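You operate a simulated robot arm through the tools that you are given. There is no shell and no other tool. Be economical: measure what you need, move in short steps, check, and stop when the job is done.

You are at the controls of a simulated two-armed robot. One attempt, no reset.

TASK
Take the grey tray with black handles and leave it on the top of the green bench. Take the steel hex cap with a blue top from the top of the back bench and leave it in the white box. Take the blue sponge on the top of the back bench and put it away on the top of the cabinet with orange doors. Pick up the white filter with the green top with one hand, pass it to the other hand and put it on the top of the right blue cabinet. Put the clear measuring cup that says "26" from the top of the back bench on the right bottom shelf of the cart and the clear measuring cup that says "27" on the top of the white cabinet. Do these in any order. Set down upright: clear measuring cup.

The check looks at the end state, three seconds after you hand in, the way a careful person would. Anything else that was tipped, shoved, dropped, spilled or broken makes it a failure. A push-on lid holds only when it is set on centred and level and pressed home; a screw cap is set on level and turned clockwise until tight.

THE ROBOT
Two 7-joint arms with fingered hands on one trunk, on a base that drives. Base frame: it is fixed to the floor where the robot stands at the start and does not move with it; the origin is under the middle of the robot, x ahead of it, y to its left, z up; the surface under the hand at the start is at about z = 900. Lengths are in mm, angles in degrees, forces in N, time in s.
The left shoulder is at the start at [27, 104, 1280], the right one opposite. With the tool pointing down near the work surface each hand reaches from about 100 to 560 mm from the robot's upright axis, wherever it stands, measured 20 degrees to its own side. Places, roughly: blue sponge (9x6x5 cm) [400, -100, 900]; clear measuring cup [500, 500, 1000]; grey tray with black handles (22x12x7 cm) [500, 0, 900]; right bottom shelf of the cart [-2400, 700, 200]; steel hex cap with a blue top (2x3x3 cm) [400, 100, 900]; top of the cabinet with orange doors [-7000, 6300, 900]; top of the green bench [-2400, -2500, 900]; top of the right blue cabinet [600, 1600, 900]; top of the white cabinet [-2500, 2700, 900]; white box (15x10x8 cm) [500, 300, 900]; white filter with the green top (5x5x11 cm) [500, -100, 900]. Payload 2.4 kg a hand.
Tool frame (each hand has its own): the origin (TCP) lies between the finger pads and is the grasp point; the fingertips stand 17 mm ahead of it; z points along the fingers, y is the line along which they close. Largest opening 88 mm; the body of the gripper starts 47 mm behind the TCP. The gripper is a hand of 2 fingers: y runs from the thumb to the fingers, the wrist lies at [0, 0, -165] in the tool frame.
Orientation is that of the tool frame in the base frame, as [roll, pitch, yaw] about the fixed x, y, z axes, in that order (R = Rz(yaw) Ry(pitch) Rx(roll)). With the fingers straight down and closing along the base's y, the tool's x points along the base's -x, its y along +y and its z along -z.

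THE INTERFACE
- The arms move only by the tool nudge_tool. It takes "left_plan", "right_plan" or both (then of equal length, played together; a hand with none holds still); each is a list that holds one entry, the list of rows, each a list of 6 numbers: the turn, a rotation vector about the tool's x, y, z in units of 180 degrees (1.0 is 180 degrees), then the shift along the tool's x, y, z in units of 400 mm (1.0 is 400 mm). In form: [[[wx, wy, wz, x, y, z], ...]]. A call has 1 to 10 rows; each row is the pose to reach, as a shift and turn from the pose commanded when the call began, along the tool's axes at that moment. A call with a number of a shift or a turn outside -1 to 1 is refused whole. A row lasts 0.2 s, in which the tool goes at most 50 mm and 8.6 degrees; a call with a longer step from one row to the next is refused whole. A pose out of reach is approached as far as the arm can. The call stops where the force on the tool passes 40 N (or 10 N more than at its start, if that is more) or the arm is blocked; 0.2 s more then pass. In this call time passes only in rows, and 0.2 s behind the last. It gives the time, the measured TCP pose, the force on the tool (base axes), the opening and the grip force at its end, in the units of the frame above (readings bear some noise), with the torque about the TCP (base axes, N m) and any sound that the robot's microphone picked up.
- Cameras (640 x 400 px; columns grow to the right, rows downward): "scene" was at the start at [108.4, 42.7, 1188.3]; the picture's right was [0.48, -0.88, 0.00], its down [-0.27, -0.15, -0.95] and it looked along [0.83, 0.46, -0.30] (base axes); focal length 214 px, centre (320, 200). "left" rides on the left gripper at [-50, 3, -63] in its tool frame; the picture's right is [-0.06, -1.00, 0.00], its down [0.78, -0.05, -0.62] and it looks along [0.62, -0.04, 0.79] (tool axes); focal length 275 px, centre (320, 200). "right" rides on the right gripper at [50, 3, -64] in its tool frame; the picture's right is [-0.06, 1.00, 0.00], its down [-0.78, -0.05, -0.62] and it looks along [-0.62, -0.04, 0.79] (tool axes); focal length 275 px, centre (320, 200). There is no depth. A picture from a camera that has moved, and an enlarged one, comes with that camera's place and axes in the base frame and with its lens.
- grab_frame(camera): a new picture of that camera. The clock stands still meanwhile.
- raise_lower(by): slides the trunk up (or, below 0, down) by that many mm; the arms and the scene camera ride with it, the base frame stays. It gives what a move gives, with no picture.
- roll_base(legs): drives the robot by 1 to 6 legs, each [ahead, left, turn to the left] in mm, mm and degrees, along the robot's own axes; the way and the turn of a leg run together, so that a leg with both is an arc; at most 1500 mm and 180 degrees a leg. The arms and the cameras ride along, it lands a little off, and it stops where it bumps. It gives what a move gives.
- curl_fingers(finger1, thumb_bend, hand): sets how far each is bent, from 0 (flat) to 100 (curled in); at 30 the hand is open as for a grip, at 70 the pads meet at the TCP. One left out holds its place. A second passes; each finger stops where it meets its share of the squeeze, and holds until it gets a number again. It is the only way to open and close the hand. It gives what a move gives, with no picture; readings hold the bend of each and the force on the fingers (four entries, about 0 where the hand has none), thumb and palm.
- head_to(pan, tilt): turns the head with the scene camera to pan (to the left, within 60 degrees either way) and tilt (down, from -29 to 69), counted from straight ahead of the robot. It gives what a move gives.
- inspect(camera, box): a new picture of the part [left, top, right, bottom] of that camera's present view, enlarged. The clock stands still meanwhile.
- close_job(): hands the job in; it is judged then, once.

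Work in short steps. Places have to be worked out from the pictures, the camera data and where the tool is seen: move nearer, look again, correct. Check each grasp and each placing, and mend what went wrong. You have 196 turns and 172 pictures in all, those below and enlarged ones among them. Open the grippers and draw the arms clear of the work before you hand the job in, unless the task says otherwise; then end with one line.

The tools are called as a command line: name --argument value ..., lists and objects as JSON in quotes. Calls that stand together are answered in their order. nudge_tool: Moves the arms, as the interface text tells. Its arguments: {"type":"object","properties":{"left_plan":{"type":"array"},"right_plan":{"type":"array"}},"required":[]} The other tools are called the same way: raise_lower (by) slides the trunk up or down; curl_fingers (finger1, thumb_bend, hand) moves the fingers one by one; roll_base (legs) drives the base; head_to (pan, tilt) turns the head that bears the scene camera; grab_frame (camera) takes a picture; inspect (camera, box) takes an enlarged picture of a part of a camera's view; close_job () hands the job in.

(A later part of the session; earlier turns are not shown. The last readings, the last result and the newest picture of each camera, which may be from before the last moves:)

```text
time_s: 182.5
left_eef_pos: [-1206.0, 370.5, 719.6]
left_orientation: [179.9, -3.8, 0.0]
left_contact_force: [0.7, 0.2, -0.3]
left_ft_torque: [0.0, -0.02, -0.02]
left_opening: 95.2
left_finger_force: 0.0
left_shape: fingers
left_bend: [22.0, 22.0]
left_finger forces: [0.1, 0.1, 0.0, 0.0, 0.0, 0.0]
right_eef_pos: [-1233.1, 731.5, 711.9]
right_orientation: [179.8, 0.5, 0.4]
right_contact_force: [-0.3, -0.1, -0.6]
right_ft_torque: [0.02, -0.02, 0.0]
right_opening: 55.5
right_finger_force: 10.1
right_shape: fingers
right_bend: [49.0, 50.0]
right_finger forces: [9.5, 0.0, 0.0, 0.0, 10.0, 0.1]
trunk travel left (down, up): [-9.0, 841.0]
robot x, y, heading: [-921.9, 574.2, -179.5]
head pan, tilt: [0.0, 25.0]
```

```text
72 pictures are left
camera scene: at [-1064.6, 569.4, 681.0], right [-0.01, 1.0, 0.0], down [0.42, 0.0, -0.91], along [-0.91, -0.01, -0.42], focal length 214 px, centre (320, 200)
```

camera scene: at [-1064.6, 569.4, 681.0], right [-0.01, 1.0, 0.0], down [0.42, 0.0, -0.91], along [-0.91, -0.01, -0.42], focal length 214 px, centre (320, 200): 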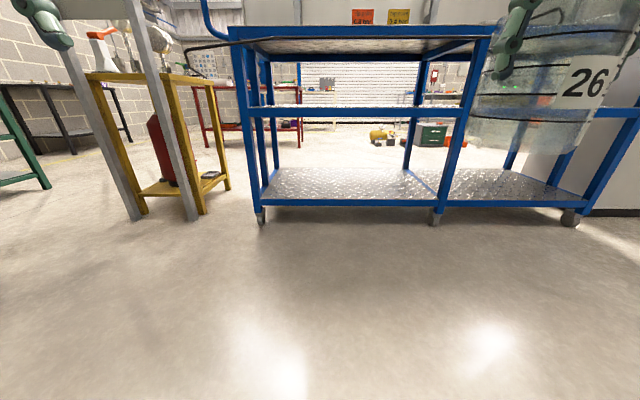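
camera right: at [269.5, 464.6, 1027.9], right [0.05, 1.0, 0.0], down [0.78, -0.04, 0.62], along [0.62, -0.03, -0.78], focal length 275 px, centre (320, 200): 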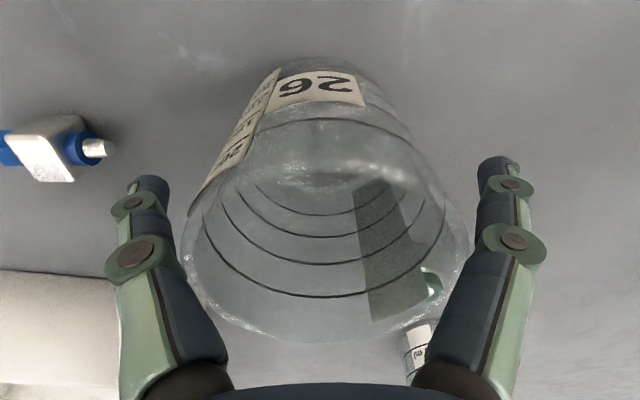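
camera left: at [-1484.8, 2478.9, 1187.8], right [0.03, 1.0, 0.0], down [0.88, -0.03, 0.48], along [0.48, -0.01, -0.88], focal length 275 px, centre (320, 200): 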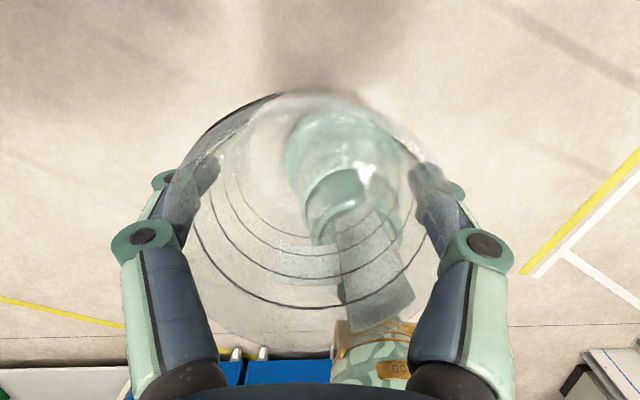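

Shelf plate is near z≈155, front edge x≈-2213. With the cart still far away, I lower the right hand straight down to carrying height.

nudge_tool --right_plan '[[[0, 0, 0, -0.005, 0.015, 0.1], [0, 0, 0, -0.01, 0.03, 0.2], [0, 0, 0, -0.015, 0.045, 0.3], [0, 0, 0, -0.02, 0.06, 0.4], [0, 0, 0, -0.025, 0.075, 0.5], [0, 0, 0, -0.03, 0.09, 0.6], [0, 0, 0, -0.035, 0.1, 0.7], [0, 0, 0, -0.0375, 0.11, 0.8], [0, 0, 0, -0.0375, 0.1175, 0.9], [0, 0, 0, -0.0375, 0.1175, 1.0]]]'

head_to --pan -15 --tilt 50

grab_frame --camera "scene"

```text
time_s: 184.9
left_eef_pos: [-1205.3, 370.7, 720.3]
left_orientation: [179.8, -3.5, 0.0]
left_contact_force: [0.1, 0.2, -0.3]
left_ft_torque: [0.0, -0.04, -0.01]
left_opening: 95.3
left_finger_force: 0.1
left_shape: fingers
left_bend: [22.0, 22.0]
left_finger forces: [0.1, 0.0, 0.0, 0.1, 0.0, 0.1]
right_eef_pos: [-1507.2, 679.3, 569.0]
right_orientation: [-179.1, 41.8, 1.3]
right_contact_force: [-0.6, 0.3, -0.6]
right_ft_torque: [-0.02, -0.01, 0.02]
right_opening: 50.2
right_finger_force: 4.9
right_shape: fingers
right_bend: [44.0, 52.0]
right_finger forces: [4.6, 0.0, 0.0, 0.1, 4.9, 0.0]
right hand out of reach, approached as far as the arm can: row 1, 2, 3, 4, 5, 6, 7, 8, 9
trunk travel left (down, up): [-9.0, 841.0]
robot x, y, heading: [-924.6, 571.7, -179.1]
head pan, tilt: [0.0, 25.0]
stopped in row 10 (right hand): the arm was blocked; the commanded pose is now the measured one
```

```text
time_s: 185.8
left_eef_pos: [-1206.7, 370.7, 719.4]
left_orientation: [179.8, -3.7, -0.1]
left_contact_force: [0.3, 0.6, -0.3]
left_ft_torque: [0.01, 0.0, 0.0]
left_opening: 95.0
left_finger_force: 0.0
left_shape: fingers
left_bend: [22.0, 22.0]
left_finger forces: [0.1, 0.1, 0.1, 0.0, 0.1, 0.0]
right_eef_pos: [-1508.9, 679.2, 566.4]
right_orientation: [-179.3, 41.7, 1.2]
right_contact_force: [0.2, -0.5, -0.4]
right_ft_torque: [0.01, -0.01, -0.01]
right_opening: 50.4
right_finger_force: 4.7
right_shape: fingers
right_bend: [44.0, 52.0]
right_finger forces: [4.7, 0.0, 0.1, 0.1, 4.8, 0.0]
trunk travel left (down, up): [-9.0, 841.0]
robot x, y, heading: [-926.2, 574.5, -179.3]
head pan, tilt: [-15.0, 50.0]
```

```text
71 pictures are left
camera scene: at [-1047.3, 589.4, 643.5], right [0.25, 0.97, 0.0], down [0.74, -0.19, -0.64], along [-0.62, 0.16, -0.77], focal length 214 px, centre (320, 200)
```

scene: 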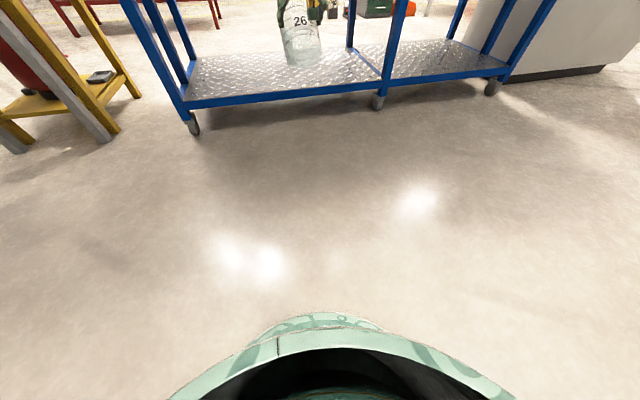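

The arm could not go straight down and swung forward with a 42° tilt. I check the cup in the right camera before doing anything else.

grab_frame --camera "right"

inspect --camera "scene" --box '[240, 0, 360, 90]'

```text
70 pictures are left
camera right: at [-1429.9, 676.7, 581.6], right [-0.03, -1.0, 0.03], down [-0.17, 0.04, 0.98], along [-0.98, 0.03, -0.18], focal length 275 px, centre (320, 200)
```

right: 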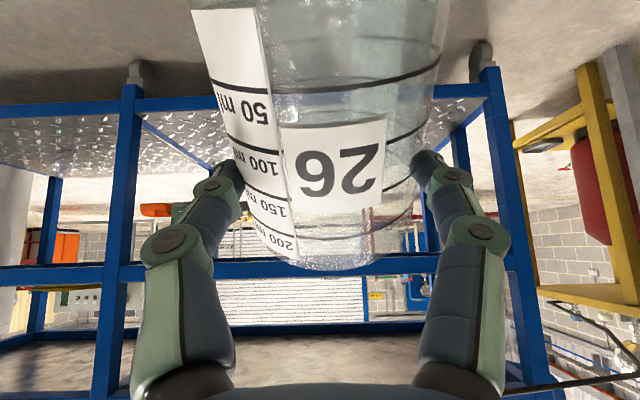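

```text
4.44 times, centred on (300, 45) of scene
camera zoom: at [-1047.3, 589.4, 643.5], right [0.25, 0.97, 0.0], down [0.74, -0.19, -0.64], along [-0.62, 0.16, -0.77], focal length 953 px, centre (409, 889)
```

zoom: 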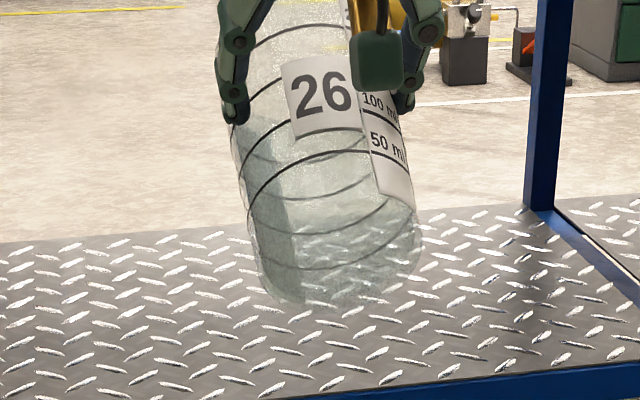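

The cup has pivoted in the pads and hangs close to vertical under a 42° forward-tilted hand, which actually suits a low shelf. I test moving down and slightly back in this tilt.

nudge_tool --right_plan '[[[0, 0, 0, 0.078, 0, 0.031], [0, 0, 0, 0.156, 0, 0.062], [0, 0, 0, 0.234, 0, 0.093], [0, 0, 0, 0.312, 0, 0.1235]]]'

grab_frame --camera "scene"

```text
time_s: 186.8
left_eef_pos: [-1205.8, 370.6, 719.9]
left_orientation: [179.8, -3.7, 0.0]
left_contact_force: [-0.2, -0.4, 0.8]
left_ft_torque: [-0.03, -0.03, -0.01]
left_opening: 95.0
left_finger_force: 0.0
left_shape: fingers
left_bend: [22.0, 22.0]
left_finger forces: [0.0, 0.0, 0.0, 0.0, 0.0, 0.0]
right_eef_pos: [-1447.2, 682.2, 446.1]
right_orientation: [-179.3, 41.6, 1.4]
right_contact_force: [0.5, 0.7, -0.2]
right_ft_torque: [0.02, 0.0, 0.0]
right_opening: 50.0
right_finger_force: 4.5
right_shape: fingers
right_bend: [44.0, 52.0]
right_finger forces: [4.5, 0.0, 0.1, 0.1, 4.8, 0.0]
trunk travel left (down, up): [-9.0, 841.0]
robot x, y, heading: [-924.2, 574.0, -179.3]
head pan, tilt: [-15.0, 50.0]
```

```text
68 pictures are left
camera scene: at [-1047.2, 589.5, 643.4], right [0.25, 0.97, 0.0], down [0.74, -0.19, -0.64], along [-0.62, 0.16, -0.77], focal length 214 px, centre (320, 200)
```

scene: 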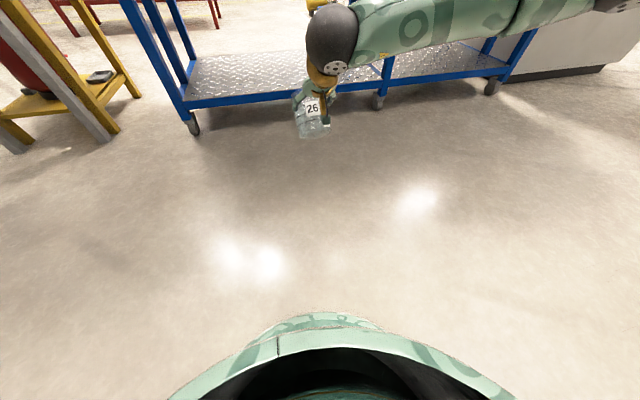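

That works; base platform is low (~200 mm). I continue down and back to insertion height.

nudge_tool --right_plan '[[[0, 0, 0, 0.0855, 0, 0.033], [0, 0, 0, 0.171, 0, 0.066], [0, 0, 0, 0.2565, 0, 0.1], [0, 0, 0, 0.342, 0, 0.133], [0, 0, 0, 0.4275, 0, 0.166], [0, 0, 0, 0.5, 0, 0.19]]]'

grab_frame --camera "scene"

grab_frame --camera "right"

```text
time_s: 188.2
left_eef_pos: [-1206.6, 370.2, 719.2]
left_orientation: [179.8, -3.8, 0.0]
left_contact_force: [0.6, -0.2, 0.0]
left_ft_torque: [0.0, 0.04, 0.01]
left_opening: 95.2
left_finger_force: 0.0
left_shape: fingers
left_bend: [22.0, 22.0]
left_finger forces: [0.0, 0.0, 0.0, 0.0, 0.1, 0.1]
right_eef_pos: [-1473.8, 693.6, 292.1]
right_orientation: [-179.7, 36.3, 1.7]
right_contact_force: [-0.1, 0.7, 0.1]
right_ft_torque: [0.0, 0.03, 0.03]
right_opening: 49.8
right_finger_force: 4.7
right_shape: fingers
right_bend: [44.0, 52.0]
right_finger forces: [4.5, 0.0, 0.0, 0.0, 4.7, 0.0]
right hand out of reach, approached as far as the arm can: row 1, 2, 3, 4, 5, 6
trunk travel left (down, up): [-9.0, 841.0]
robot x, y, heading: [-919.7, 573.0, -179.6]
head pan, tilt: [-15.0, 50.0]
```

```text
67 pictures are left
camera scene: at [-1047.1, 589.5, 643.4], right [0.25, 0.97, 0.0], down [0.74, -0.19, -0.64], along [-0.62, 0.16, -0.77], focal length 214 px, centre (320, 200)
```

scene: 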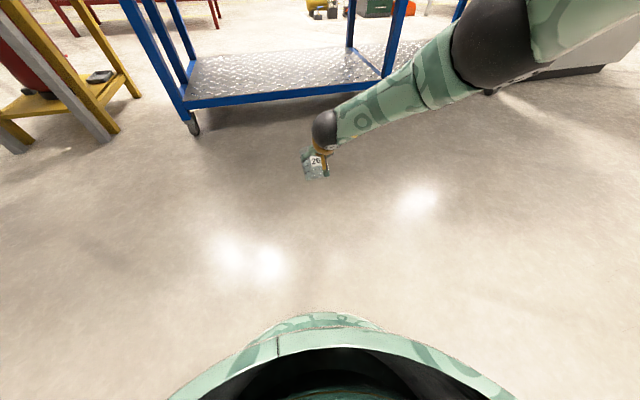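

```text
66 pictures are left
camera right: at [-1397.9, 692.4, 315.1], right [-0.02, -1.0, 0.03], down [-0.27, 0.04, 0.96], along [-0.96, 0.01, -0.27], focal length 275 px, centre (320, 200)
```

right: 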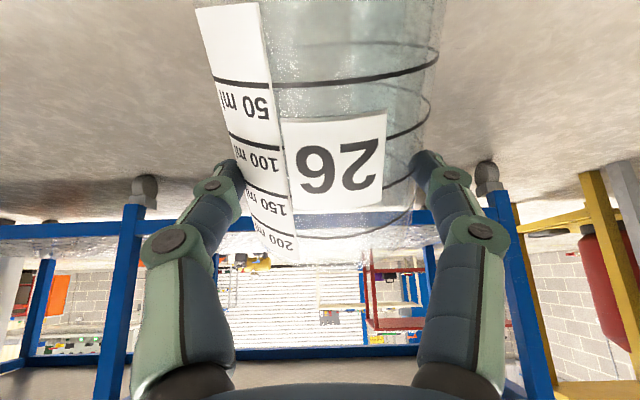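

The arm reaches z≈290 at 550 mm ahead. I zoom on the cup to judge its tilt.

inspect --camera "scene" --box '[280, 120, 350, 190]'

```text
5.71 times, centred on (315, 155) of scene
camera zoom: at [-1047.1, 589.5, 643.4], right [0.25, 0.97, 0.0], down [0.74, -0.19, -0.64], along [-0.62, 0.16, -0.77], focal length 1226 px, centre (349, 457)
```

zoom: 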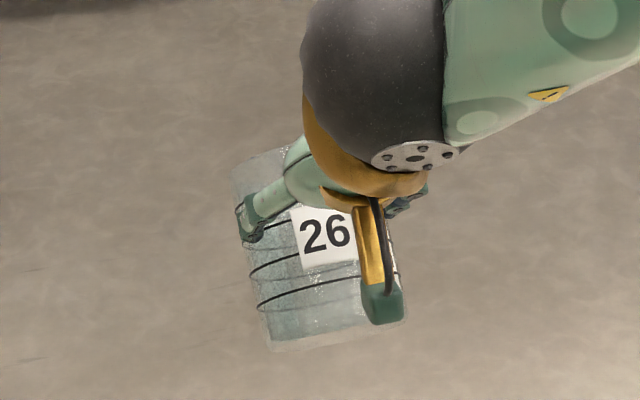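

The cup got turned about 75° in the grip (bottom leaning back), so I need to stand it up somewhere and re-grasp. I raise the trunk and lift the hand to a safe height first.

raise_lower --by 400

nudge_tool --right_plan '[[[0, 0, 0, -0.05, 0, -0.07], [0, 0, 0, -0.1, 0, -0.14], [0, 0, 0, -0.15, 0, -0.21], [0, 0, 0, -0.2, 0, -0.28], [0, 0, 0, -0.25, 0, -0.35], [0, 0, 0, -0.3, 0, -0.42], [0, 0, 0, -0.35, 0, -0.5], [0, 0, 0, -0.4, 0, -0.58], [0, 0, 0, -0.43, 0, -0.66]]]'

head_to --pan -15 --tilt 20

grab_frame --camera "scene"

```text
time_s: 192.0
left_eef_pos: [-1205.9, 370.4, 1120.1]
left_orientation: [179.8, -3.8, 0.0]
left_contact_force: [-0.7, -0.5, -0.2]
left_ft_torque: [-0.03, -0.02, 0.0]
left_opening: 95.0
left_finger_force: 0.1
left_shape: fingers
left_bend: [22.0, 22.0]
left_finger forces: [0.0, 0.0, 0.0, 0.0, 0.0, 0.1]
right_eef_pos: [-1511.9, 691.8, 781.9]
right_orientation: [-179.5, 46.0, 1.8]
right_contact_force: [0.4, 1.4, -0.6]
right_ft_torque: [0.01, -0.01, 0.01]
right_opening: 49.8
right_finger_force: 4.8
right_shape: fingers
right_bend: [44.0, 52.0]
right_finger forces: [4.6, 0.0, 0.0, 0.0, 4.7, 0.0]
trunk travel left (down, up): [-409.0, 441.0]
robot x, y, heading: [-925.3, 572.9, -179.2]
head pan, tilt: [-15.0, 50.0]
```

```text
time_s: 194.0
left_eef_pos: [-1205.4, 370.4, 1119.2]
left_orientation: [179.8, -3.7, 0.1]
left_contact_force: [-0.1, -0.2, 0.3]
left_ft_torque: [0.01, 0.0, -0.03]
left_opening: 95.3
left_finger_force: 0.0
left_shape: fingers
left_bend: [22.0, 22.0]
left_finger forces: [0.1, 0.1, 0.1, 0.1, 0.1, 0.0]
right_eef_pos: [-1440.8, 692.7, 1087.9]
right_orientation: [-179.5, 45.9, 1.8]
right_contact_force: [0.3, -0.2, -0.8]
right_ft_torque: [-0.01, 0.0, -0.02]
right_opening: 49.3
right_finger_force: 4.7
right_shape: fingers
right_bend: [44.0, 52.0]
right_finger forces: [4.5, 0.0, 0.0, 0.0, 4.6, 0.1]
trunk travel left (down, up): [-409.0, 441.0]
robot x, y, heading: [-924.3, 573.9, -179.4]
head pan, tilt: [-15.0, 50.0]
```

```text
time_s: 194.9
left_eef_pos: [-1205.4, 370.1, 1120.2]
left_orientation: [179.8, -3.8, 0.0]
left_contact_force: [0.8, 1.1, -0.1]
left_ft_torque: [-0.04, -0.05, 0.01]
left_opening: 95.1
left_finger_force: 0.1
left_shape: fingers
left_bend: [22.0, 22.0]
left_finger forces: [0.0, 0.0, 0.0, 0.0, 0.1, 0.1]
right_eef_pos: [-1441.5, 692.3, 1088.6]
right_orientation: [-179.4, 46.0, 1.8]
right_contact_force: [-0.1, 0.4, -0.1]
right_ft_torque: [0.02, -0.01, 0.0]
right_opening: 49.4
right_finger_force: 4.3
right_shape: fingers
right_bend: [44.0, 52.0]
right_finger forces: [4.5, 0.0, 0.0, 0.0, 4.6, 0.0]
trunk travel left (down, up): [-409.0, 441.0]
robot x, y, heading: [-921.9, 568.9, -179.3]
head pan, tilt: [-15.0, 20.0]
```

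```text
64 pictures are left
camera scene: at [-1044.9, 593.7, 1083.8], right [0.25, 0.97, 0.0], down [0.33, -0.08, -0.94], along [-0.91, 0.23, -0.34], focal length 214 px, centre (320, 200)
```

scene: 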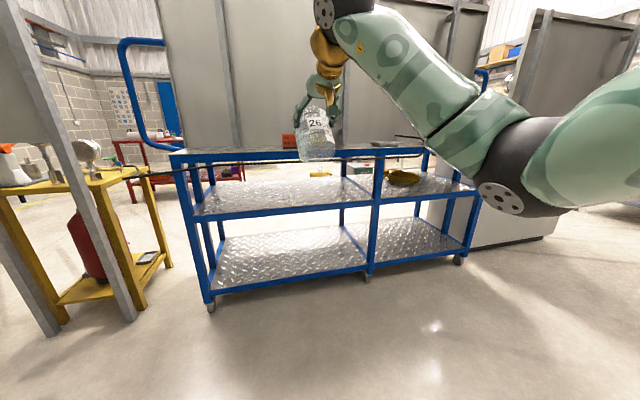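

I zoom on the cup to measure how it sits relative to the hand.

inspect --camera "scene" --box '[280, 30, 370, 170]'

grab_frame --camera "right"

```text
2.86 times, centred on (325, 100) of scene
camera zoom: at [-1044.9, 593.7, 1083.8], right [0.25, 0.97, 0.0], down [0.33, -0.08, -0.94], along [-0.91, 0.23, -0.34], focal length 613 px, centre (306, 486)
```

zoom: 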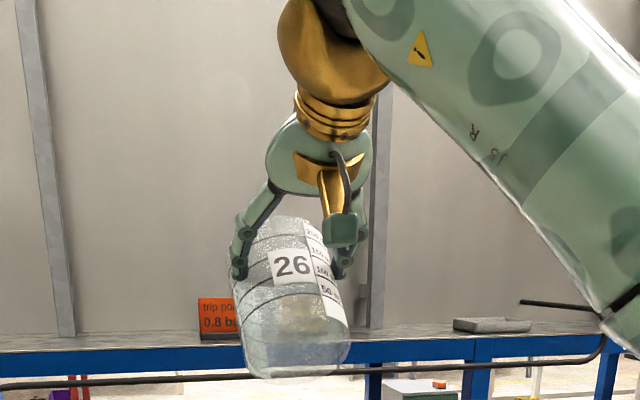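

```text
62 pictures are left
camera right: at [-1363.1, 691.7, 1097.4], right [-0.02, -1.0, 0.04], down [-0.1, 0.04, 0.99], along [-0.99, 0.01, -0.1], focal length 275 px, centre (320, 200)
```

right: 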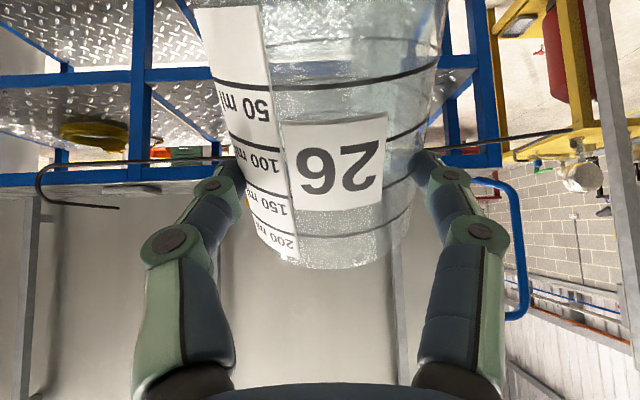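

The cup leans ~30° bottom-back with the hand at 46°. I rotate the hand a further 30° forward so the cup is upright, then check.

nudge_tool --right_plan '[[[0, -0.042, 0, 0, 0, 0], [0, -0.084, 0, 0, 0, 0], [0, -0.126, 0, 0, 0, 0], [0, -0.167, 0, 0, 0, 0]]]'

inspect --camera "scene" --box '[270, 50, 370, 170]'

```text
time_s: 195.9
left_eef_pos: [-1205.7, 372.1, 1120.6]
left_orientation: [179.7, -3.6, 0.0]
left_contact_force: [0.4, 0.3, 0.7]
left_ft_torque: [0.0, 0.01, 0.02]
left_opening: 95.2
left_finger_force: 0.1
left_shape: fingers
left_bend: [22.0, 22.0]
left_finger forces: [0.1, 0.0, 0.1, 0.1, 0.0, 0.0]
right_eef_pos: [-1450.2, 697.7, 1132.4]
right_orientation: [-178.5, 74.7, 3.1]
right_contact_force: [0.1, -1.0, -0.3]
right_ft_torque: [-0.01, 0.03, -0.01]
right_opening: 49.2
right_finger_force: 4.5
right_shape: fingers
right_bend: [45.0, 52.0]
right_finger forces: [4.5, 0.0, 0.0, 0.0, 4.6, 0.0]
right hand out of reach, approached as far as the arm can: row 3, 4
trunk travel left (down, up): [-409.0, 441.0]
robot x, y, heading: [-923.5, 575.7, -179.5]
head pan, tilt: [-15.0, 20.0]
```

```text
3.33 times, centred on (320, 110) of scene
camera zoom: at [-1044.6, 594.0, 1084.0], right [0.25, 0.97, 0.0], down [0.33, -0.09, -0.94], along [-0.91, 0.23, -0.34], focal length 715 px, centre (320, 500)
```

zoom: 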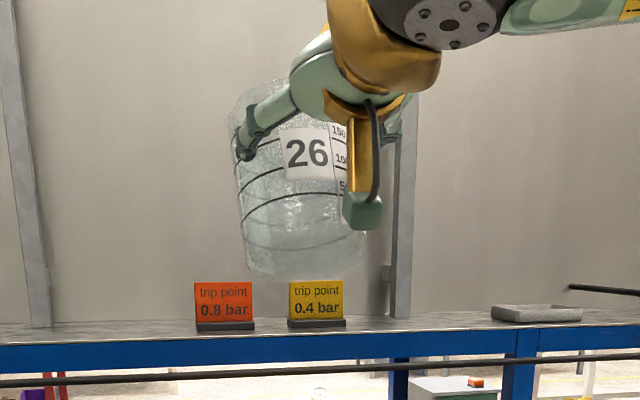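

The cup is now upright in a side grip. I turn around and take it back to a free spot on the bench to re-grasp.

roll_base --legs '[[0, 0, 179.5], [0, -27, 0], [640, 0, 0]]'

head_to --pan -12 --tilt 30

grab_frame --camera "scene"

```text
time_s: 207.2
left_eef_pos: [19.2, 698.9, 1119.4]
left_orientation: [179.8, -3.7, 176.8]
left_contact_force: [-0.1, -0.2, -0.2]
left_ft_torque: [0.0, 0.0, 0.0]
left_opening: 95.2
left_finger_force: 0.0
left_shape: fingers
left_bend: [22.0, 22.0]
left_finger forces: [0.0, 0.0, 0.1, 0.1, 0.0, 0.1]
right_eef_pos: [245.8, 359.6, 1132.3]
right_orientation: [-178.3, 74.6, -179.9]
right_contact_force: [0.0, -0.5, -0.6]
right_ft_torque: [0.01, 0.02, -0.03]
right_opening: 48.6
right_finger_force: 4.0
right_shape: fingers
right_bend: [45.0, 52.0]
right_finger forces: [4.4, 0.0, 0.1, 0.0, 4.6, 0.1]
trunk travel left (down, up): [-409.0, 441.0]
robot x, y, heading: [-272.3, 510.7, -2.6]
head pan, tilt: [-15.0, 20.0]
```

```text
time_s: 207.9
left_eef_pos: [21.2, 698.5, 1119.1]
left_orientation: [179.7, -3.6, 176.7]
left_contact_force: [1.1, -0.3, 0.6]
left_ft_torque: [0.01, 0.02, 0.04]
left_opening: 95.2
left_finger_force: 0.0
left_shape: fingers
left_bend: [22.0, 22.0]
left_finger forces: [0.1, 0.0, 0.0, 0.1, 0.1, 0.0]
right_eef_pos: [246.0, 359.0, 1133.0]
right_orientation: [-178.1, 74.7, -179.7]
right_contact_force: [1.2, -0.6, -0.5]
right_ft_torque: [0.04, 0.03, 0.01]
right_opening: 48.7
right_finger_force: 4.8
right_shape: fingers
right_bend: [45.0, 52.0]
right_finger forces: [4.4, 0.1, 0.0, 0.0, 4.4, 0.1]
trunk travel left (down, up): [-409.0, 441.0]
robot x, y, heading: [-274.3, 512.0, -2.5]
head pan, tilt: [-12.0, 30.0]
```

```text
60 pictures are left
camera scene: at [-157.0, 485.5, 1067.9], right [-0.25, -0.97, 0.0], down [-0.48, 0.13, -0.87], along [0.84, -0.22, -0.5], focal length 214 px, centre (320, 200)
```

scene: 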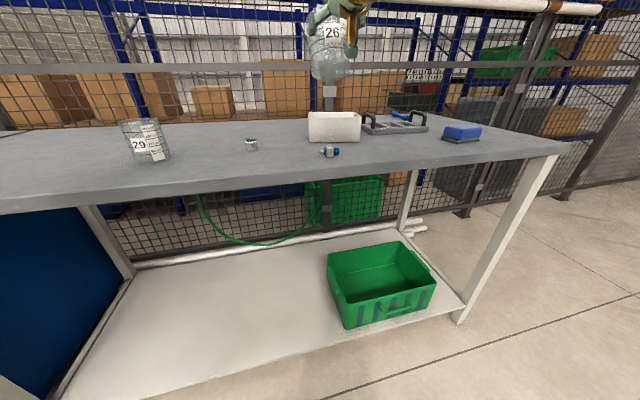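

I straighten heading, shift left a bit and advance so the cup is over the free spot near (385, 442).

roll_base --legs '[[0, 60, 2.5], [140, 0, 0]]'

grab_frame --camera "scene"

```text
time_s: 209.8
left_eef_pos: [157.7, 772.0, 1119.5]
left_orientation: [179.8, -3.8, 179.1]
left_contact_force: [0.4, 0.5, 0.9]
left_ft_torque: [0.02, 0.0, 0.03]
left_opening: 95.3
left_finger_force: 0.0
left_shape: fingers
left_bend: [22.0, 22.0]
left_finger forces: [0.0, 0.1, 0.1, 0.0, 0.0, 0.0]
right_eef_pos: [396.7, 441.1, 1133.6]
right_orientation: [-178.3, 74.6, -177.2]
right_contact_force: [0.5, -0.2, -0.5]
right_ft_torque: [0.02, 0.0, 0.0]
right_opening: 48.7
right_finger_force: 4.8
right_shape: fingers
right_bend: [45.0, 52.0]
right_finger forces: [4.4, 0.1, 0.0, 0.0, 4.5, 0.1]
trunk travel left (down, up): [-409.0, 441.0]
robot x, y, heading: [-134.1, 569.0, -0.1]
head pan, tilt: [-12.0, 30.0]
```

```text
59 pictures are left
camera scene: at [-10.7, 550.4, 1067.8], right [-0.21, -0.98, 0.0], down [-0.49, 0.1, -0.87], along [0.85, -0.18, -0.5], focal length 214 px, centre (320, 200)
```

scene: 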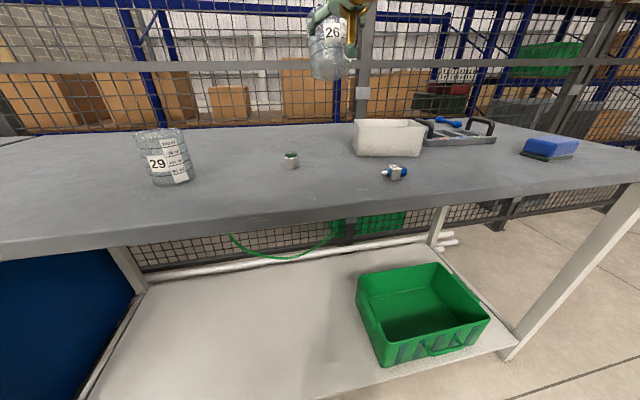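

I lower with the trunk, which keeps the hand posture, to just above the bench.

raise_lower --by -145

inspect --camera "scene" --box '[260, 60, 420, 190]'

```text
time_s: 211.5
left_eef_pos: [157.1, 770.9, 974.9]
left_orientation: [179.8, -3.6, 179.3]
left_contact_force: [-0.4, -0.6, 0.2]
left_ft_torque: [-0.02, 0.02, 0.0]
left_opening: 95.2
left_finger_force: 0.1
left_shape: fingers
left_bend: [22.0, 22.0]
left_finger forces: [0.0, 0.0, 0.0, 0.1, 0.0, 0.0]
right_eef_pos: [397.1, 440.7, 988.0]
right_orientation: [-178.1, 74.5, -177.3]
right_contact_force: [0.1, 0.8, -1.1]
right_ft_torque: [-0.03, 0.0, -0.03]
right_opening: 48.7
right_finger_force: 4.5
right_shape: fingers
right_bend: [45.0, 52.0]
right_finger forces: [4.4, 0.1, 0.0, 0.1, 4.5, 0.1]
trunk travel left (down, up): [-264.0, 586.0]
robot x, y, heading: [-130.2, 572.0, 0.1]
head pan, tilt: [-12.0, 30.0]
```

```text
3.08 times, centred on (340, 125) of scene
camera zoom: at [-6.6, 550.4, 922.3], right [-0.21, -0.98, 0.0], down [-0.49, 0.1, -0.87], along [0.85, -0.18, -0.5], focal length 660 px, centre (258, 431)
```

zoom: 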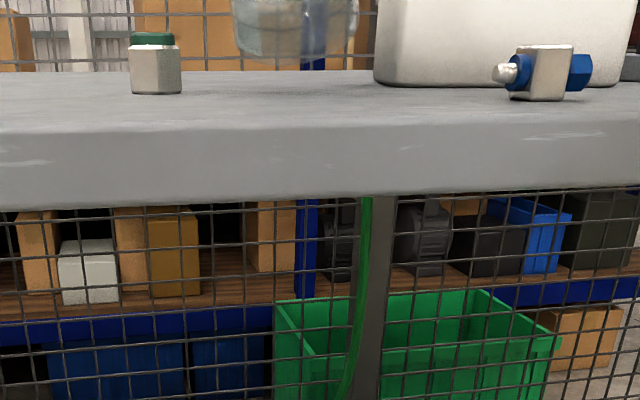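

About 19 mm gap. I lower 14 mm, then small steps.

raise_lower --by -14

head_to --pan -12 --tilt 5

inspect --camera "scene" --box '[260, 120, 420, 250]'

```text
time_s: 212.1
left_eef_pos: [157.8, 771.7, 961.4]
left_orientation: [179.7, -3.7, 179.3]
left_contact_force: [0.1, -0.4, 0.0]
left_ft_torque: [-0.01, 0.0, 0.01]
left_opening: 95.3
left_finger_force: 0.1
left_shape: fingers
left_bend: [22.0, 22.0]
left_finger forces: [0.0, 0.0, 0.0, 0.0, 0.1, 0.0]
right_eef_pos: [398.0, 440.4, 973.5]
right_orientation: [-178.1, 74.6, -177.3]
right_contact_force: [0.7, -0.5, -0.9]
right_ft_torque: [0.0, -0.04, -0.04]
right_opening: 48.6
right_finger_force: 4.3
right_shape: fingers
right_bend: [45.0, 52.0]
right_finger forces: [4.4, 0.0, 0.1, 0.0, 4.6, 0.0]
trunk travel left (down, up): [-250.0, 600.0]
robot x, y, heading: [-131.8, 572.7, -0.1]
head pan, tilt: [-12.0, 30.0]
```

```text
time_s: 213.0
left_eef_pos: [155.7, 771.1, 961.2]
left_orientation: [179.7, -3.7, 179.2]
left_contact_force: [0.7, -0.2, -0.7]
left_ft_torque: [0.01, -0.02, -0.01]
left_opening: 95.2
left_finger_force: 0.0
left_shape: fingers
left_bend: [22.0, 22.0]
left_finger forces: [0.1, 0.1, 0.1, 0.0, 0.0, 0.1]
right_eef_pos: [397.0, 440.4, 973.9]
right_orientation: [-178.0, 74.7, -177.3]
right_contact_force: [-0.6, -0.4, 0.3]
right_ft_torque: [-0.01, 0.01, 0.03]
right_opening: 48.5
right_finger_force: 4.4
right_shape: fingers
right_bend: [45.0, 52.0]
right_finger forces: [4.4, 0.0, 0.0, 0.0, 4.6, 0.1]
trunk travel left (down, up): [-250.0, 600.0]
robot x, y, heading: [-129.3, 573.5, -0.2]
head pan, tilt: [-12.0, 5.0]
```

```text
3.08 times, centred on (340, 185) of scene
camera zoom: at [-4.6, 550.1, 948.6], right [-0.21, -0.98, 0.0], down [-0.09, 0.02, -1.0], along [0.97, -0.21, -0.09], focal length 660 px, centre (258, 246)
```

zoom: 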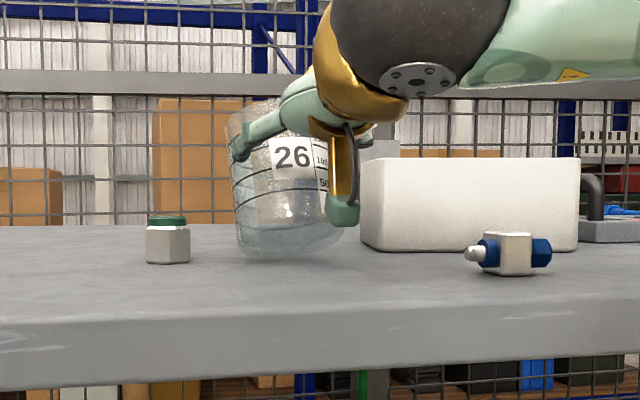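

About 8 mm gap, cup upright within a few degrees. I lower 6 mm then 3 mm.

raise_lower --by -6

raise_lower --by -3

inspect --camera "scene" --box '[260, 120, 420, 250]'

```text
time_s: 213.6
left_eef_pos: [156.8, 770.0, 954.3]
left_orientation: [179.8, -3.7, 179.2]
left_contact_force: [-1.5, 0.3, 0.5]
left_ft_torque: [0.01, 0.01, 0.01]
left_opening: 95.2
left_finger_force: 0.0
left_shape: fingers
left_bend: [22.0, 22.0]
left_finger forces: [0.0, 0.0, 0.0, 0.1, 0.0, 0.0]
right_eef_pos: [397.0, 440.8, 967.1]
right_orientation: [-178.1, 74.5, -177.2]
right_contact_force: [-0.5, -0.7, -0.2]
right_ft_torque: [-0.02, 0.0, 0.0]
right_opening: 48.8
right_finger_force: 4.6
right_shape: fingers
right_bend: [45.0, 52.0]
right_finger forces: [4.4, 0.0, 0.0, 0.1, 4.6, 0.0]
trunk travel left (down, up): [-244.0, 606.0]
robot x, y, heading: [-127.8, 571.2, 0.0]
head pan, tilt: [-12.0, 5.0]
```

```text
time_s: 214.1
left_eef_pos: [156.6, 771.6, 951.4]
left_orientation: [179.8, -3.7, 179.2]
left_contact_force: [0.5, 0.0, 0.2]
left_ft_torque: [0.0, 0.02, -0.01]
left_opening: 95.0
left_finger_force: 0.2
left_shape: fingers
left_bend: [22.0, 22.0]
left_finger forces: [0.0, 0.0, 0.0, 0.0, 0.1, 0.0]
right_eef_pos: [396.2, 440.5, 965.4]
right_orientation: [-178.1, 74.6, -177.1]
right_contact_force: [-1.1, -0.5, -0.2]
right_ft_torque: [0.0, -0.03, 0.01]
right_opening: 48.5
right_finger_force: 4.4
right_shape: fingers
right_bend: [45.0, 52.0]
right_finger forces: [4.4, 0.0, 0.0, 0.1, 4.5, 0.1]
trunk travel left (down, up): [-241.0, 609.0]
robot x, y, heading: [-132.4, 570.8, 0.0]
head pan, tilt: [-12.0, 5.0]
```

```text
3.08 times, centred on (340, 185) of scene
camera zoom: at [-4.3, 550.2, 939.7], right [-0.21, -0.98, 0.0], down [-0.09, 0.02, -1.0], along [0.97, -0.21, -0.09], focal length 660 px, centre (258, 246)
```

zoom: 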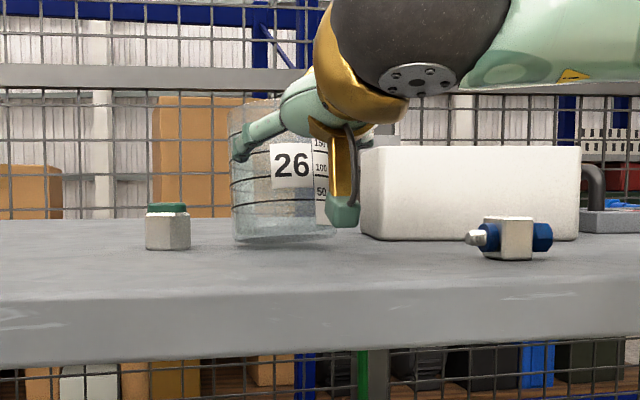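

Still no contact. Another 3 mm, then 2 mm.

raise_lower --by -3

raise_lower --by -3

inspect --camera "scene" --box '[260, 120, 420, 250]'

```text
time_s: 214.6
left_eef_pos: [156.3, 770.8, 949.3]
left_orientation: [179.8, -3.7, 179.2]
left_contact_force: [0.5, 0.5, -0.6]
left_ft_torque: [0.02, -0.01, -0.04]
left_opening: 95.3
left_finger_force: 0.1
left_shape: fingers
left_bend: [22.0, 22.0]
left_finger forces: [0.0, 0.0, 0.1, 0.0, 0.0, 0.0]
right_eef_pos: [396.2, 440.6, 961.8]
right_orientation: [-178.1, 74.7, -177.2]
right_contact_force: [-0.3, 0.3, 0.6]
right_ft_torque: [0.03, -0.02, -0.02]
right_opening: 48.6
right_finger_force: 4.4
right_shape: fingers
right_bend: [45.0, 52.0]
right_finger forces: [4.4, 0.0, 0.0, 0.0, 4.6, 0.0]
trunk travel left (down, up): [-238.0, 612.0]
robot x, y, heading: [-127.9, 573.1, -0.1]
head pan, tilt: [-12.0, 5.0]
```

```text
time_s: 215.1
left_eef_pos: [157.0, 770.8, 946.4]
left_orientation: [179.8, -3.7, 179.2]
left_contact_force: [0.5, -0.2, 0.1]
left_ft_torque: [-0.01, -0.03, 0.01]
left_opening: 95.1
left_finger_force: 0.1
left_shape: fingers
left_bend: [22.0, 22.0]
left_finger forces: [0.2, 0.0, 0.0, 0.0, 0.0, 0.1]
right_eef_pos: [398.4, 439.8, 958.9]
right_orientation: [-178.0, 74.5, -177.2]
right_contact_force: [0.3, -0.1, 0.3]
right_ft_torque: [-0.02, -0.02, 0.04]
right_opening: 48.5
right_finger_force: 4.7
right_shape: fingers
right_bend: [45.0, 52.0]
right_finger forces: [4.4, 0.1, 0.1, 0.1, 4.6, 0.0]
trunk travel left (down, up): [-235.0, 615.0]
robot x, y, heading: [-126.8, 574.6, -0.1]
head pan, tilt: [-12.0, 5.0]
```

```text
3.08 times, centred on (340, 185) of scene
camera zoom: at [-4.0, 550.2, 933.7], right [-0.21, -0.98, 0.0], down [-0.09, 0.02, -1.0], along [0.97, -0.21, -0.09], focal length 660 px, centre (258, 246)
```

zoom: 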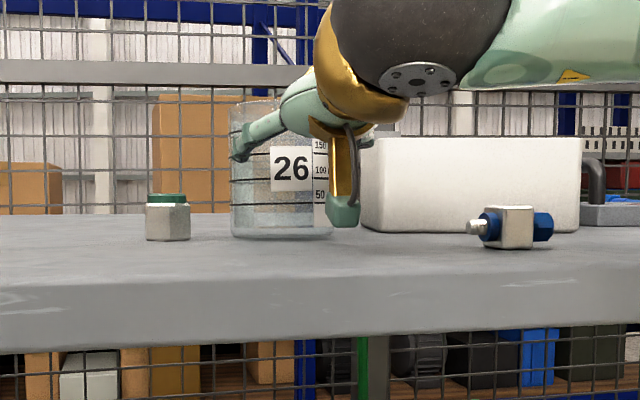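

The cup looks level and at the surface. One more 2 mm, then release gently.

raise_lower --by -2

curl_fingers --hand "right" --finger1 40 --thumb_bend 46

curl_fingers --hand "right" --finger1 20 --thumb_bend 20

inspect --camera "scene" --box '[260, 120, 420, 250]'

```text
time_s: 215.7
left_eef_pos: [156.7, 771.8, 943.7]
left_orientation: [179.8, -3.7, 179.2]
left_contact_force: [0.1, -0.4, 0.0]
left_ft_torque: [0.01, 0.0, -0.04]
left_opening: 95.3
left_finger_force: 0.0
left_shape: fingers
left_bend: [22.0, 22.0]
left_finger forces: [0.0, 0.0, 0.1, 0.0, 0.0, 0.0]
right_eef_pos: [395.9, 440.7, 957.2]
right_orientation: [-178.1, 74.7, -177.3]
right_contact_force: [0.1, -0.7, -0.7]
right_ft_torque: [0.02, -0.04, -0.02]
right_opening: 48.9
right_finger_force: 4.0
right_shape: fingers
right_bend: [45.0, 52.0]
right_finger forces: [4.5, 0.0, 0.0, 0.1, 4.6, 0.0]
trunk travel left (down, up): [-233.0, 617.0]
robot x, y, heading: [-129.7, 572.0, -0.3]
head pan, tilt: [-12.0, 5.0]
```

```text
time_s: 216.7
left_eef_pos: [156.4, 770.8, 943.4]
left_orientation: [179.8, -3.7, 179.2]
left_contact_force: [0.4, -0.3, -0.6]
left_ft_torque: [-0.01, 0.01, 0.02]
left_opening: 95.1
left_finger_force: 0.0
left_shape: fingers
left_bend: [22.0, 22.0]
left_finger forces: [0.0, 0.0, 0.1, 0.0, 0.2, 0.0]
right_eef_pos: [396.8, 440.6, 957.0]
right_orientation: [-178.1, 74.5, -177.2]
right_contact_force: [0.2, 0.0, 0.0]
right_ft_torque: [-0.03, -0.01, -0.01]
right_opening: 54.7
right_finger_force: 0.1
right_shape: fingers
right_bend: [40.0, 46.0]
right_finger forces: [0.0, 0.1, 0.0, 0.0, 0.0, 0.0]
trunk travel left (down, up): [-233.0, 617.0]
robot x, y, heading: [-131.3, 572.1, -0.0]
head pan, tilt: [-12.0, 5.0]
```

```text
time_s: 217.7
left_eef_pos: [156.8, 771.1, 943.6]
left_orientation: [179.8, -3.7, 179.2]
left_contact_force: [-0.1, 0.2, 0.1]
left_ft_torque: [-0.01, 0.0, 0.01]
left_opening: 95.0
left_finger_force: 0.0
left_shape: fingers
left_bend: [22.0, 22.0]
left_finger forces: [0.0, 0.1, 0.0, 0.1, 0.0, 0.0]
right_eef_pos: [396.7, 440.4, 957.0]
right_orientation: [-178.1, 74.5, -177.4]
right_contact_force: [0.5, -1.0, -0.3]
right_ft_torque: [0.0, 0.04, 0.01]
right_opening: 97.1
right_finger_force: 0.0
right_shape: fingers
right_bend: [20.0, 20.0]
right_finger forces: [0.1, 0.0, 0.0, 0.0, 0.0, 0.0]
trunk travel left (down, up): [-233.0, 617.0]
robot x, y, heading: [-129.7, 571.0, 0.1]
head pan, tilt: [-12.0, 5.0]
```

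```text
3.08 times, centred on (340, 185) of scene
camera zoom: at [-3.9, 550.2, 931.7], right [-0.21, -0.98, 0.0], down [-0.09, 0.02, -1.0], along [0.97, -0.21, -0.09], focal length 660 px, centre (258, 246)
```

zoom: 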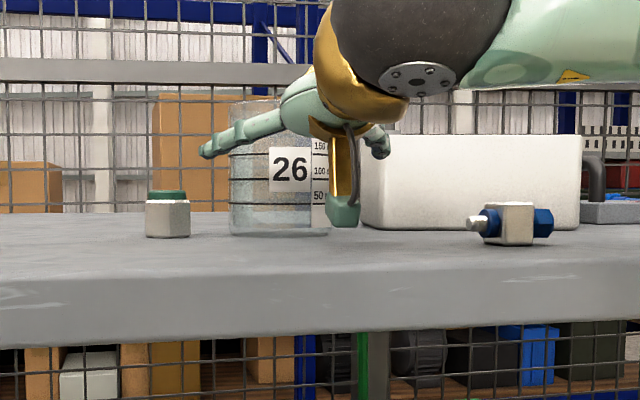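

Cup 26 stands upright on the bench. I drive straight back off it, then test empty-handed how low the tilted right hand can reach with the trunk down.

roll_base --legs '[[-550, 0, 0]]'

nudge_tool --right_plan '[[[0, 0.045, 0, 0, 0, 0], [0, 0.09, 0, 0, 0, 0], [0, 0.135, 0, 0, 0, 0], [0, 0.18, 0, 0, 0, 0]]]'

raise_lower --by -233

grab_frame --camera "scene"

```text
time_s: 220.8
left_eef_pos: [-387.9, 771.5, 942.9]
left_orientation: [179.8, -3.7, 179.4]
left_contact_force: [0.2, 0.8, 0.4]
left_ft_torque: [-0.01, 0.01, 0.01]
left_opening: 95.3
left_finger_force: 0.0
left_shape: fingers
left_bend: [22.0, 22.0]
left_finger forces: [0.0, 0.1, 0.1, 0.0, 0.0, 0.0]
right_eef_pos: [-146.8, 442.0, 956.2]
right_orientation: [-178.1, 74.4, -177.0]
right_contact_force: [-1.2, -0.5, 0.5]
right_ft_torque: [0.02, -0.01, 0.0]
right_opening: 97.2
right_finger_force: 0.0
right_shape: fingers
right_bend: [20.0, 20.0]
right_finger forces: [0.1, 0.0, 0.0, 0.0, 0.1, 0.1]
trunk travel left (down, up): [-233.0, 617.0]
robot x, y, heading: [-677.3, 570.9, 0.2]
head pan, tilt: [-12.0, 5.0]
```

```text
time_s: 221.8
left_eef_pos: [-388.5, 772.3, 944.0]
left_orientation: [179.9, -3.7, 179.6]
left_contact_force: [-0.8, -0.2, -0.6]
left_ft_torque: [0.03, 0.01, -0.04]
left_opening: 95.2
left_finger_force: 0.0
left_shape: fingers
left_bend: [22.0, 22.0]
left_finger forces: [0.0, 0.0, 0.1, 0.0, 0.1, 0.0]
right_eef_pos: [-148.5, 443.1, 956.7]
right_orientation: [-179.3, 42.0, -178.4]
right_contact_force: [-0.2, -0.3, 0.5]
right_ft_torque: [-0.01, 0.01, 0.02]
right_opening: 97.2
right_finger_force: 0.0
right_shape: fingers
right_bend: [20.0, 20.0]
right_finger forces: [0.0, 0.1, 0.0, 0.0, 0.0, 0.1]
trunk travel left (down, up): [-233.0, 617.0]
robot x, y, heading: [-673.3, 573.9, 0.5]
head pan, tilt: [-12.0, 5.0]
```

```text
time_s: 224.2
left_eef_pos: [-389.1, 772.7, 710.8]
left_orientation: [179.9, -3.7, 179.5]
left_contact_force: [-0.1, 0.0, -0.3]
left_ft_torque: [-0.01, 0.03, -0.01]
left_opening: 95.5
left_finger_force: 0.1
left_shape: fingers
left_bend: [22.0, 22.0]
left_finger forces: [0.0, 0.0, 0.1, 0.1, 0.1, 0.0]
right_eef_pos: [-148.1, 441.5, 724.1]
right_orientation: [-179.3, 42.2, -178.4]
right_contact_force: [0.1, 0.8, 0.6]
right_ft_torque: [0.0, -0.01, -0.04]
right_opening: 97.5
right_finger_force: 0.0
right_shape: fingers
right_bend: [20.0, 20.0]
right_finger forces: [0.0, 0.0, 0.0, 0.1, 0.0, 0.0]
trunk travel left (down, up): [0.0, 850.0]
robot x, y, heading: [-672.9, 571.7, 0.3]
head pan, tilt: [-12.0, 5.0]
```

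```text
53 pictures are left
camera scene: at [-536.4, 550.5, 704.9], right [-0.21, -0.98, 0.0], down [-0.09, 0.02, -1.0], along [0.97, -0.2, -0.09], focal length 214 px, centre (320, 200)
```

scene: 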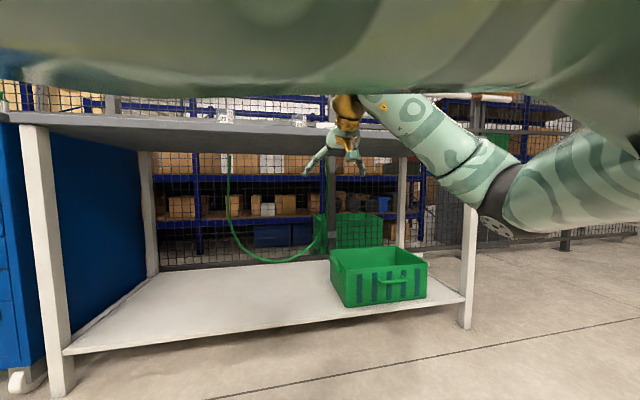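

Trunk at its lowest. I test lowering the empty hand 400 mm at this tilt.

nudge_tool --right_plan '[[[0, 0, 0, 0.08, 0, 0.078], [0, 0, 0, 0.16, 0, 0.156], [0, 0, 0, 0.239, 0, 0.234], [0, 0, 0, 0.319, 0, 0.312], [0, 0, 0, 0.398, 0, 0.39], [0, 0, 0, 0.478, 0, 0.468], [0, 0, 0, 0.557, 0, 0.545], [0, 0, 0, 0.637, 0, 0.623], [0, 0, 0, 0.717, 0, 0.701]]]'

nudge_tool --right_plan '[[[0, 0, 0, 0.07, 0, 0.078], [0, 0, 0, 0.14, 0, 0.156], [0, 0, 0, 0.175, 0, 0.195]]]'

```text
time_s: 226.2
left_eef_pos: [-387.8, 772.2, 711.0]
left_orientation: [179.8, -3.8, 179.5]
left_contact_force: [-0.3, 0.2, 0.1]
left_ft_torque: [-0.01, -0.01, 0.0]
left_opening: 95.0
left_finger_force: 0.1
left_shape: fingers
left_bend: [22.0, 22.0]
left_finger forces: [0.1, 0.0, 0.0, 0.0, 0.1, 0.1]
right_eef_pos: [-116.3, 429.8, 353.9]
right_orientation: [-179.6, 39.4, -178.3]
right_contact_force: [-0.1, 0.2, -0.1]
right_ft_torque: [0.0, -0.03, -0.01]
right_opening: 97.6
right_finger_force: 0.1
right_shape: fingers
right_bend: [20.0, 20.0]
right_finger forces: [0.1, 0.0, 0.1, 0.0, 0.0, 0.1]
right hand out of reach, approached as far as the arm can: row 7, 8, 9
trunk travel left (down, up): [0.0, 850.0]
robot x, y, heading: [-673.5, 569.9, 0.2]
head pan, tilt: [-12.0, 5.0]
```

```text
time_s: 227.0
left_eef_pos: [-388.5, 772.6, 710.6]
left_orientation: [179.8, -3.8, 179.4]
left_contact_force: [0.5, -0.2, 0.0]
left_ft_torque: [-0.03, 0.02, 0.03]
left_opening: 95.3
left_finger_force: 0.0
left_shape: fingers
left_bend: [22.0, 22.0]
left_finger forces: [0.0, 0.0, 0.1, 0.0, 0.1, 0.0]
right_eef_pos: [-100.5, 432.3, 253.3]
right_orientation: [-179.4, 41.4, -178.2]
right_contact_force: [-0.1, 1.0, 0.1]
right_ft_torque: [-0.01, -0.04, -0.03]
right_opening: 97.8
right_finger_force: 0.2
right_shape: fingers
right_bend: [20.0, 20.0]
right_finger forces: [0.0, 0.0, 0.0, 0.1, 0.0, 0.0]
right hand out of reach, approached as far as the arm can: row 1, 2, 3
trunk travel left (down, up): [0.0, 850.0]
robot x, y, heading: [-672.8, 570.7, 0.2]
head pan, tilt: [-12.0, 5.0]
```

It reached z≈253 at 572 mm ahead. One more test to reach the placing height.

nudge_tool --right_plan '[[[0, 0, 0, 0.015, 0, 0.054], [0, 0, 0, 0.0285, 0, 0.108]]]'

```text
time_s: 227.6
left_eef_pos: [-389.4, 771.9, 711.2]
left_orientation: [179.9, -3.7, 179.5]
left_contact_force: [-0.8, -0.3, 1.1]
left_ft_torque: [-0.01, 0.03, 0.04]
left_opening: 95.2
left_finger_force: 0.0
left_shape: fingers
left_bend: [22.0, 22.0]
left_finger forces: [0.0, 0.0, 0.1, 0.1, 0.0, 0.0]
right_eef_pos: [-99.4, 430.7, 254.3]
right_orientation: [-179.4, 41.6, -178.5]
right_contact_force: [-0.9, 0.4, 0.4]
right_ft_torque: [-0.02, -0.01, 0.02]
right_opening: 97.8
right_finger_force: 0.1
right_shape: fingers
right_bend: [20.0, 20.0]
right_finger forces: [0.1, 0.0, 0.0, 0.0, 0.1, 0.1]
right hand out of reach, approached as far as the arm can: row 1, 2
trunk travel left (down, up): [0.0, 850.0]
robot x, y, heading: [-669.4, 573.1, -0.1]
head pan, tilt: [-12.0, 5.0]
```

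At this tilt the limit is ~253; a smaller tilt should bring the fingertips lower. I test 15° tilt about the same wrist point.

nudge_tool --right_plan '[[[0, 0.037, 0, 0.046, 0, -0.01], [0, 0.074, 0, 0.092, 0, -0.02], [0, 0.11, 0, 0.137, 0, -0.03], [0, 0.147, 0, 0.183, 0, -0.0415]]]'

nudge_tool --right_plan '[[[0, 0, 0, 0, 0, 0.05], [0, 0, 0, 0, 0, 0.1]]]'

```text
time_s: 228.6
left_eef_pos: [-388.5, 771.6, 710.4]
left_orientation: [179.8, -3.7, 179.5]
left_contact_force: [-0.4, 0.3, 0.1]
left_ft_torque: [-0.03, -0.01, -0.02]
left_opening: 95.2
left_finger_force: 0.1
left_shape: fingers
left_bend: [22.0, 22.0]
left_finger forces: [0.0, 0.1, 0.1, 0.0, 0.0, 0.1]
right_eef_pos: [-166.4, 430.2, 218.0]
right_orientation: [-179.5, 15.6, -178.8]
right_contact_force: [0.3, -0.3, 0.2]
right_ft_torque: [0.0, -0.02, 0.01]
right_opening: 97.6
right_finger_force: 0.1
right_shape: fingers
right_bend: [20.0, 20.0]
right_finger forces: [0.1, 0.0, 0.1, 0.1, 0.0, 0.0]
right hand out of reach, approached as far as the arm can: row 1, 2, 3
trunk travel left (down, up): [0.0, 850.0]
robot x, y, heading: [-672.3, 570.1, 0.1]
head pan, tilt: [-12.0, 5.0]
```

```text
time_s: 229.2
left_eef_pos: [-387.8, 771.4, 710.9]
left_orientation: [179.8, -3.8, 179.5]
left_contact_force: [0.1, 0.0, -0.1]
left_ft_torque: [0.01, 0.04, 0.01]
left_opening: 95.2
left_finger_force: 0.0
left_shape: fingers
left_bend: [22.0, 22.0]
left_finger forces: [0.1, 0.0, 0.1, 0.0, 0.0, 0.1]
right_eef_pos: [-165.5, 428.9, 218.0]
right_orientation: [-179.4, 15.6, -178.7]
right_contact_force: [0.1, 0.6, 0.5]
right_ft_torque: [-0.01, 0.02, 0.02]
right_opening: 97.8
right_finger_force: 0.1
right_shape: fingers
right_bend: [20.0, 20.0]
right_finger forces: [0.1, 0.0, 0.0, 0.0, 0.0, 0.0]
right hand out of reach, approached as far as the arm can: row 1, 2
trunk travel left (down, up): [0.0, 850.0]
robot x, y, heading: [-674.3, 572.9, -0.1]
head pan, tilt: [-12.0, 5.0]
```

Tilt 15° gets z≈218. I test whether coming back a little allows going lower.

nudge_tool --right_plan '[[[0, 0, 0, 0.058, 0, 0.023], [0, 0, 0, 0.116, 0, 0.0465]]]'

```text
time_s: 229.8
left_eef_pos: [-388.3, 772.0, 711.3]
left_orientation: [179.7, -3.7, 179.5]
left_contact_force: [-0.2, -0.3, -0.4]
left_ft_torque: [0.02, 0.01, 0.0]
left_opening: 95.3
left_finger_force: 0.1
left_shape: fingers
left_bend: [22.0, 22.0]
left_finger forces: [0.0, 0.1, 0.0, 0.0, 0.0, 0.1]
right_eef_pos: [-203.2, 427.3, 184.9]
right_orientation: [-179.5, 15.7, -178.7]
right_contact_force: [0.6, -0.1, 0.0]
right_ft_torque: [-0.02, -0.01, 0.0]
right_opening: 97.7
right_finger_force: 0.1
right_shape: fingers
right_bend: [20.0, 20.0]
right_finger forces: [0.1, 0.1, 0.0, 0.0, 0.0, 0.0]
trunk travel left (down, up): [0.0, 850.0]
robot x, y, heading: [-673.4, 569.5, 0.4]
head pan, tilt: [-12.0, 5.0]
```

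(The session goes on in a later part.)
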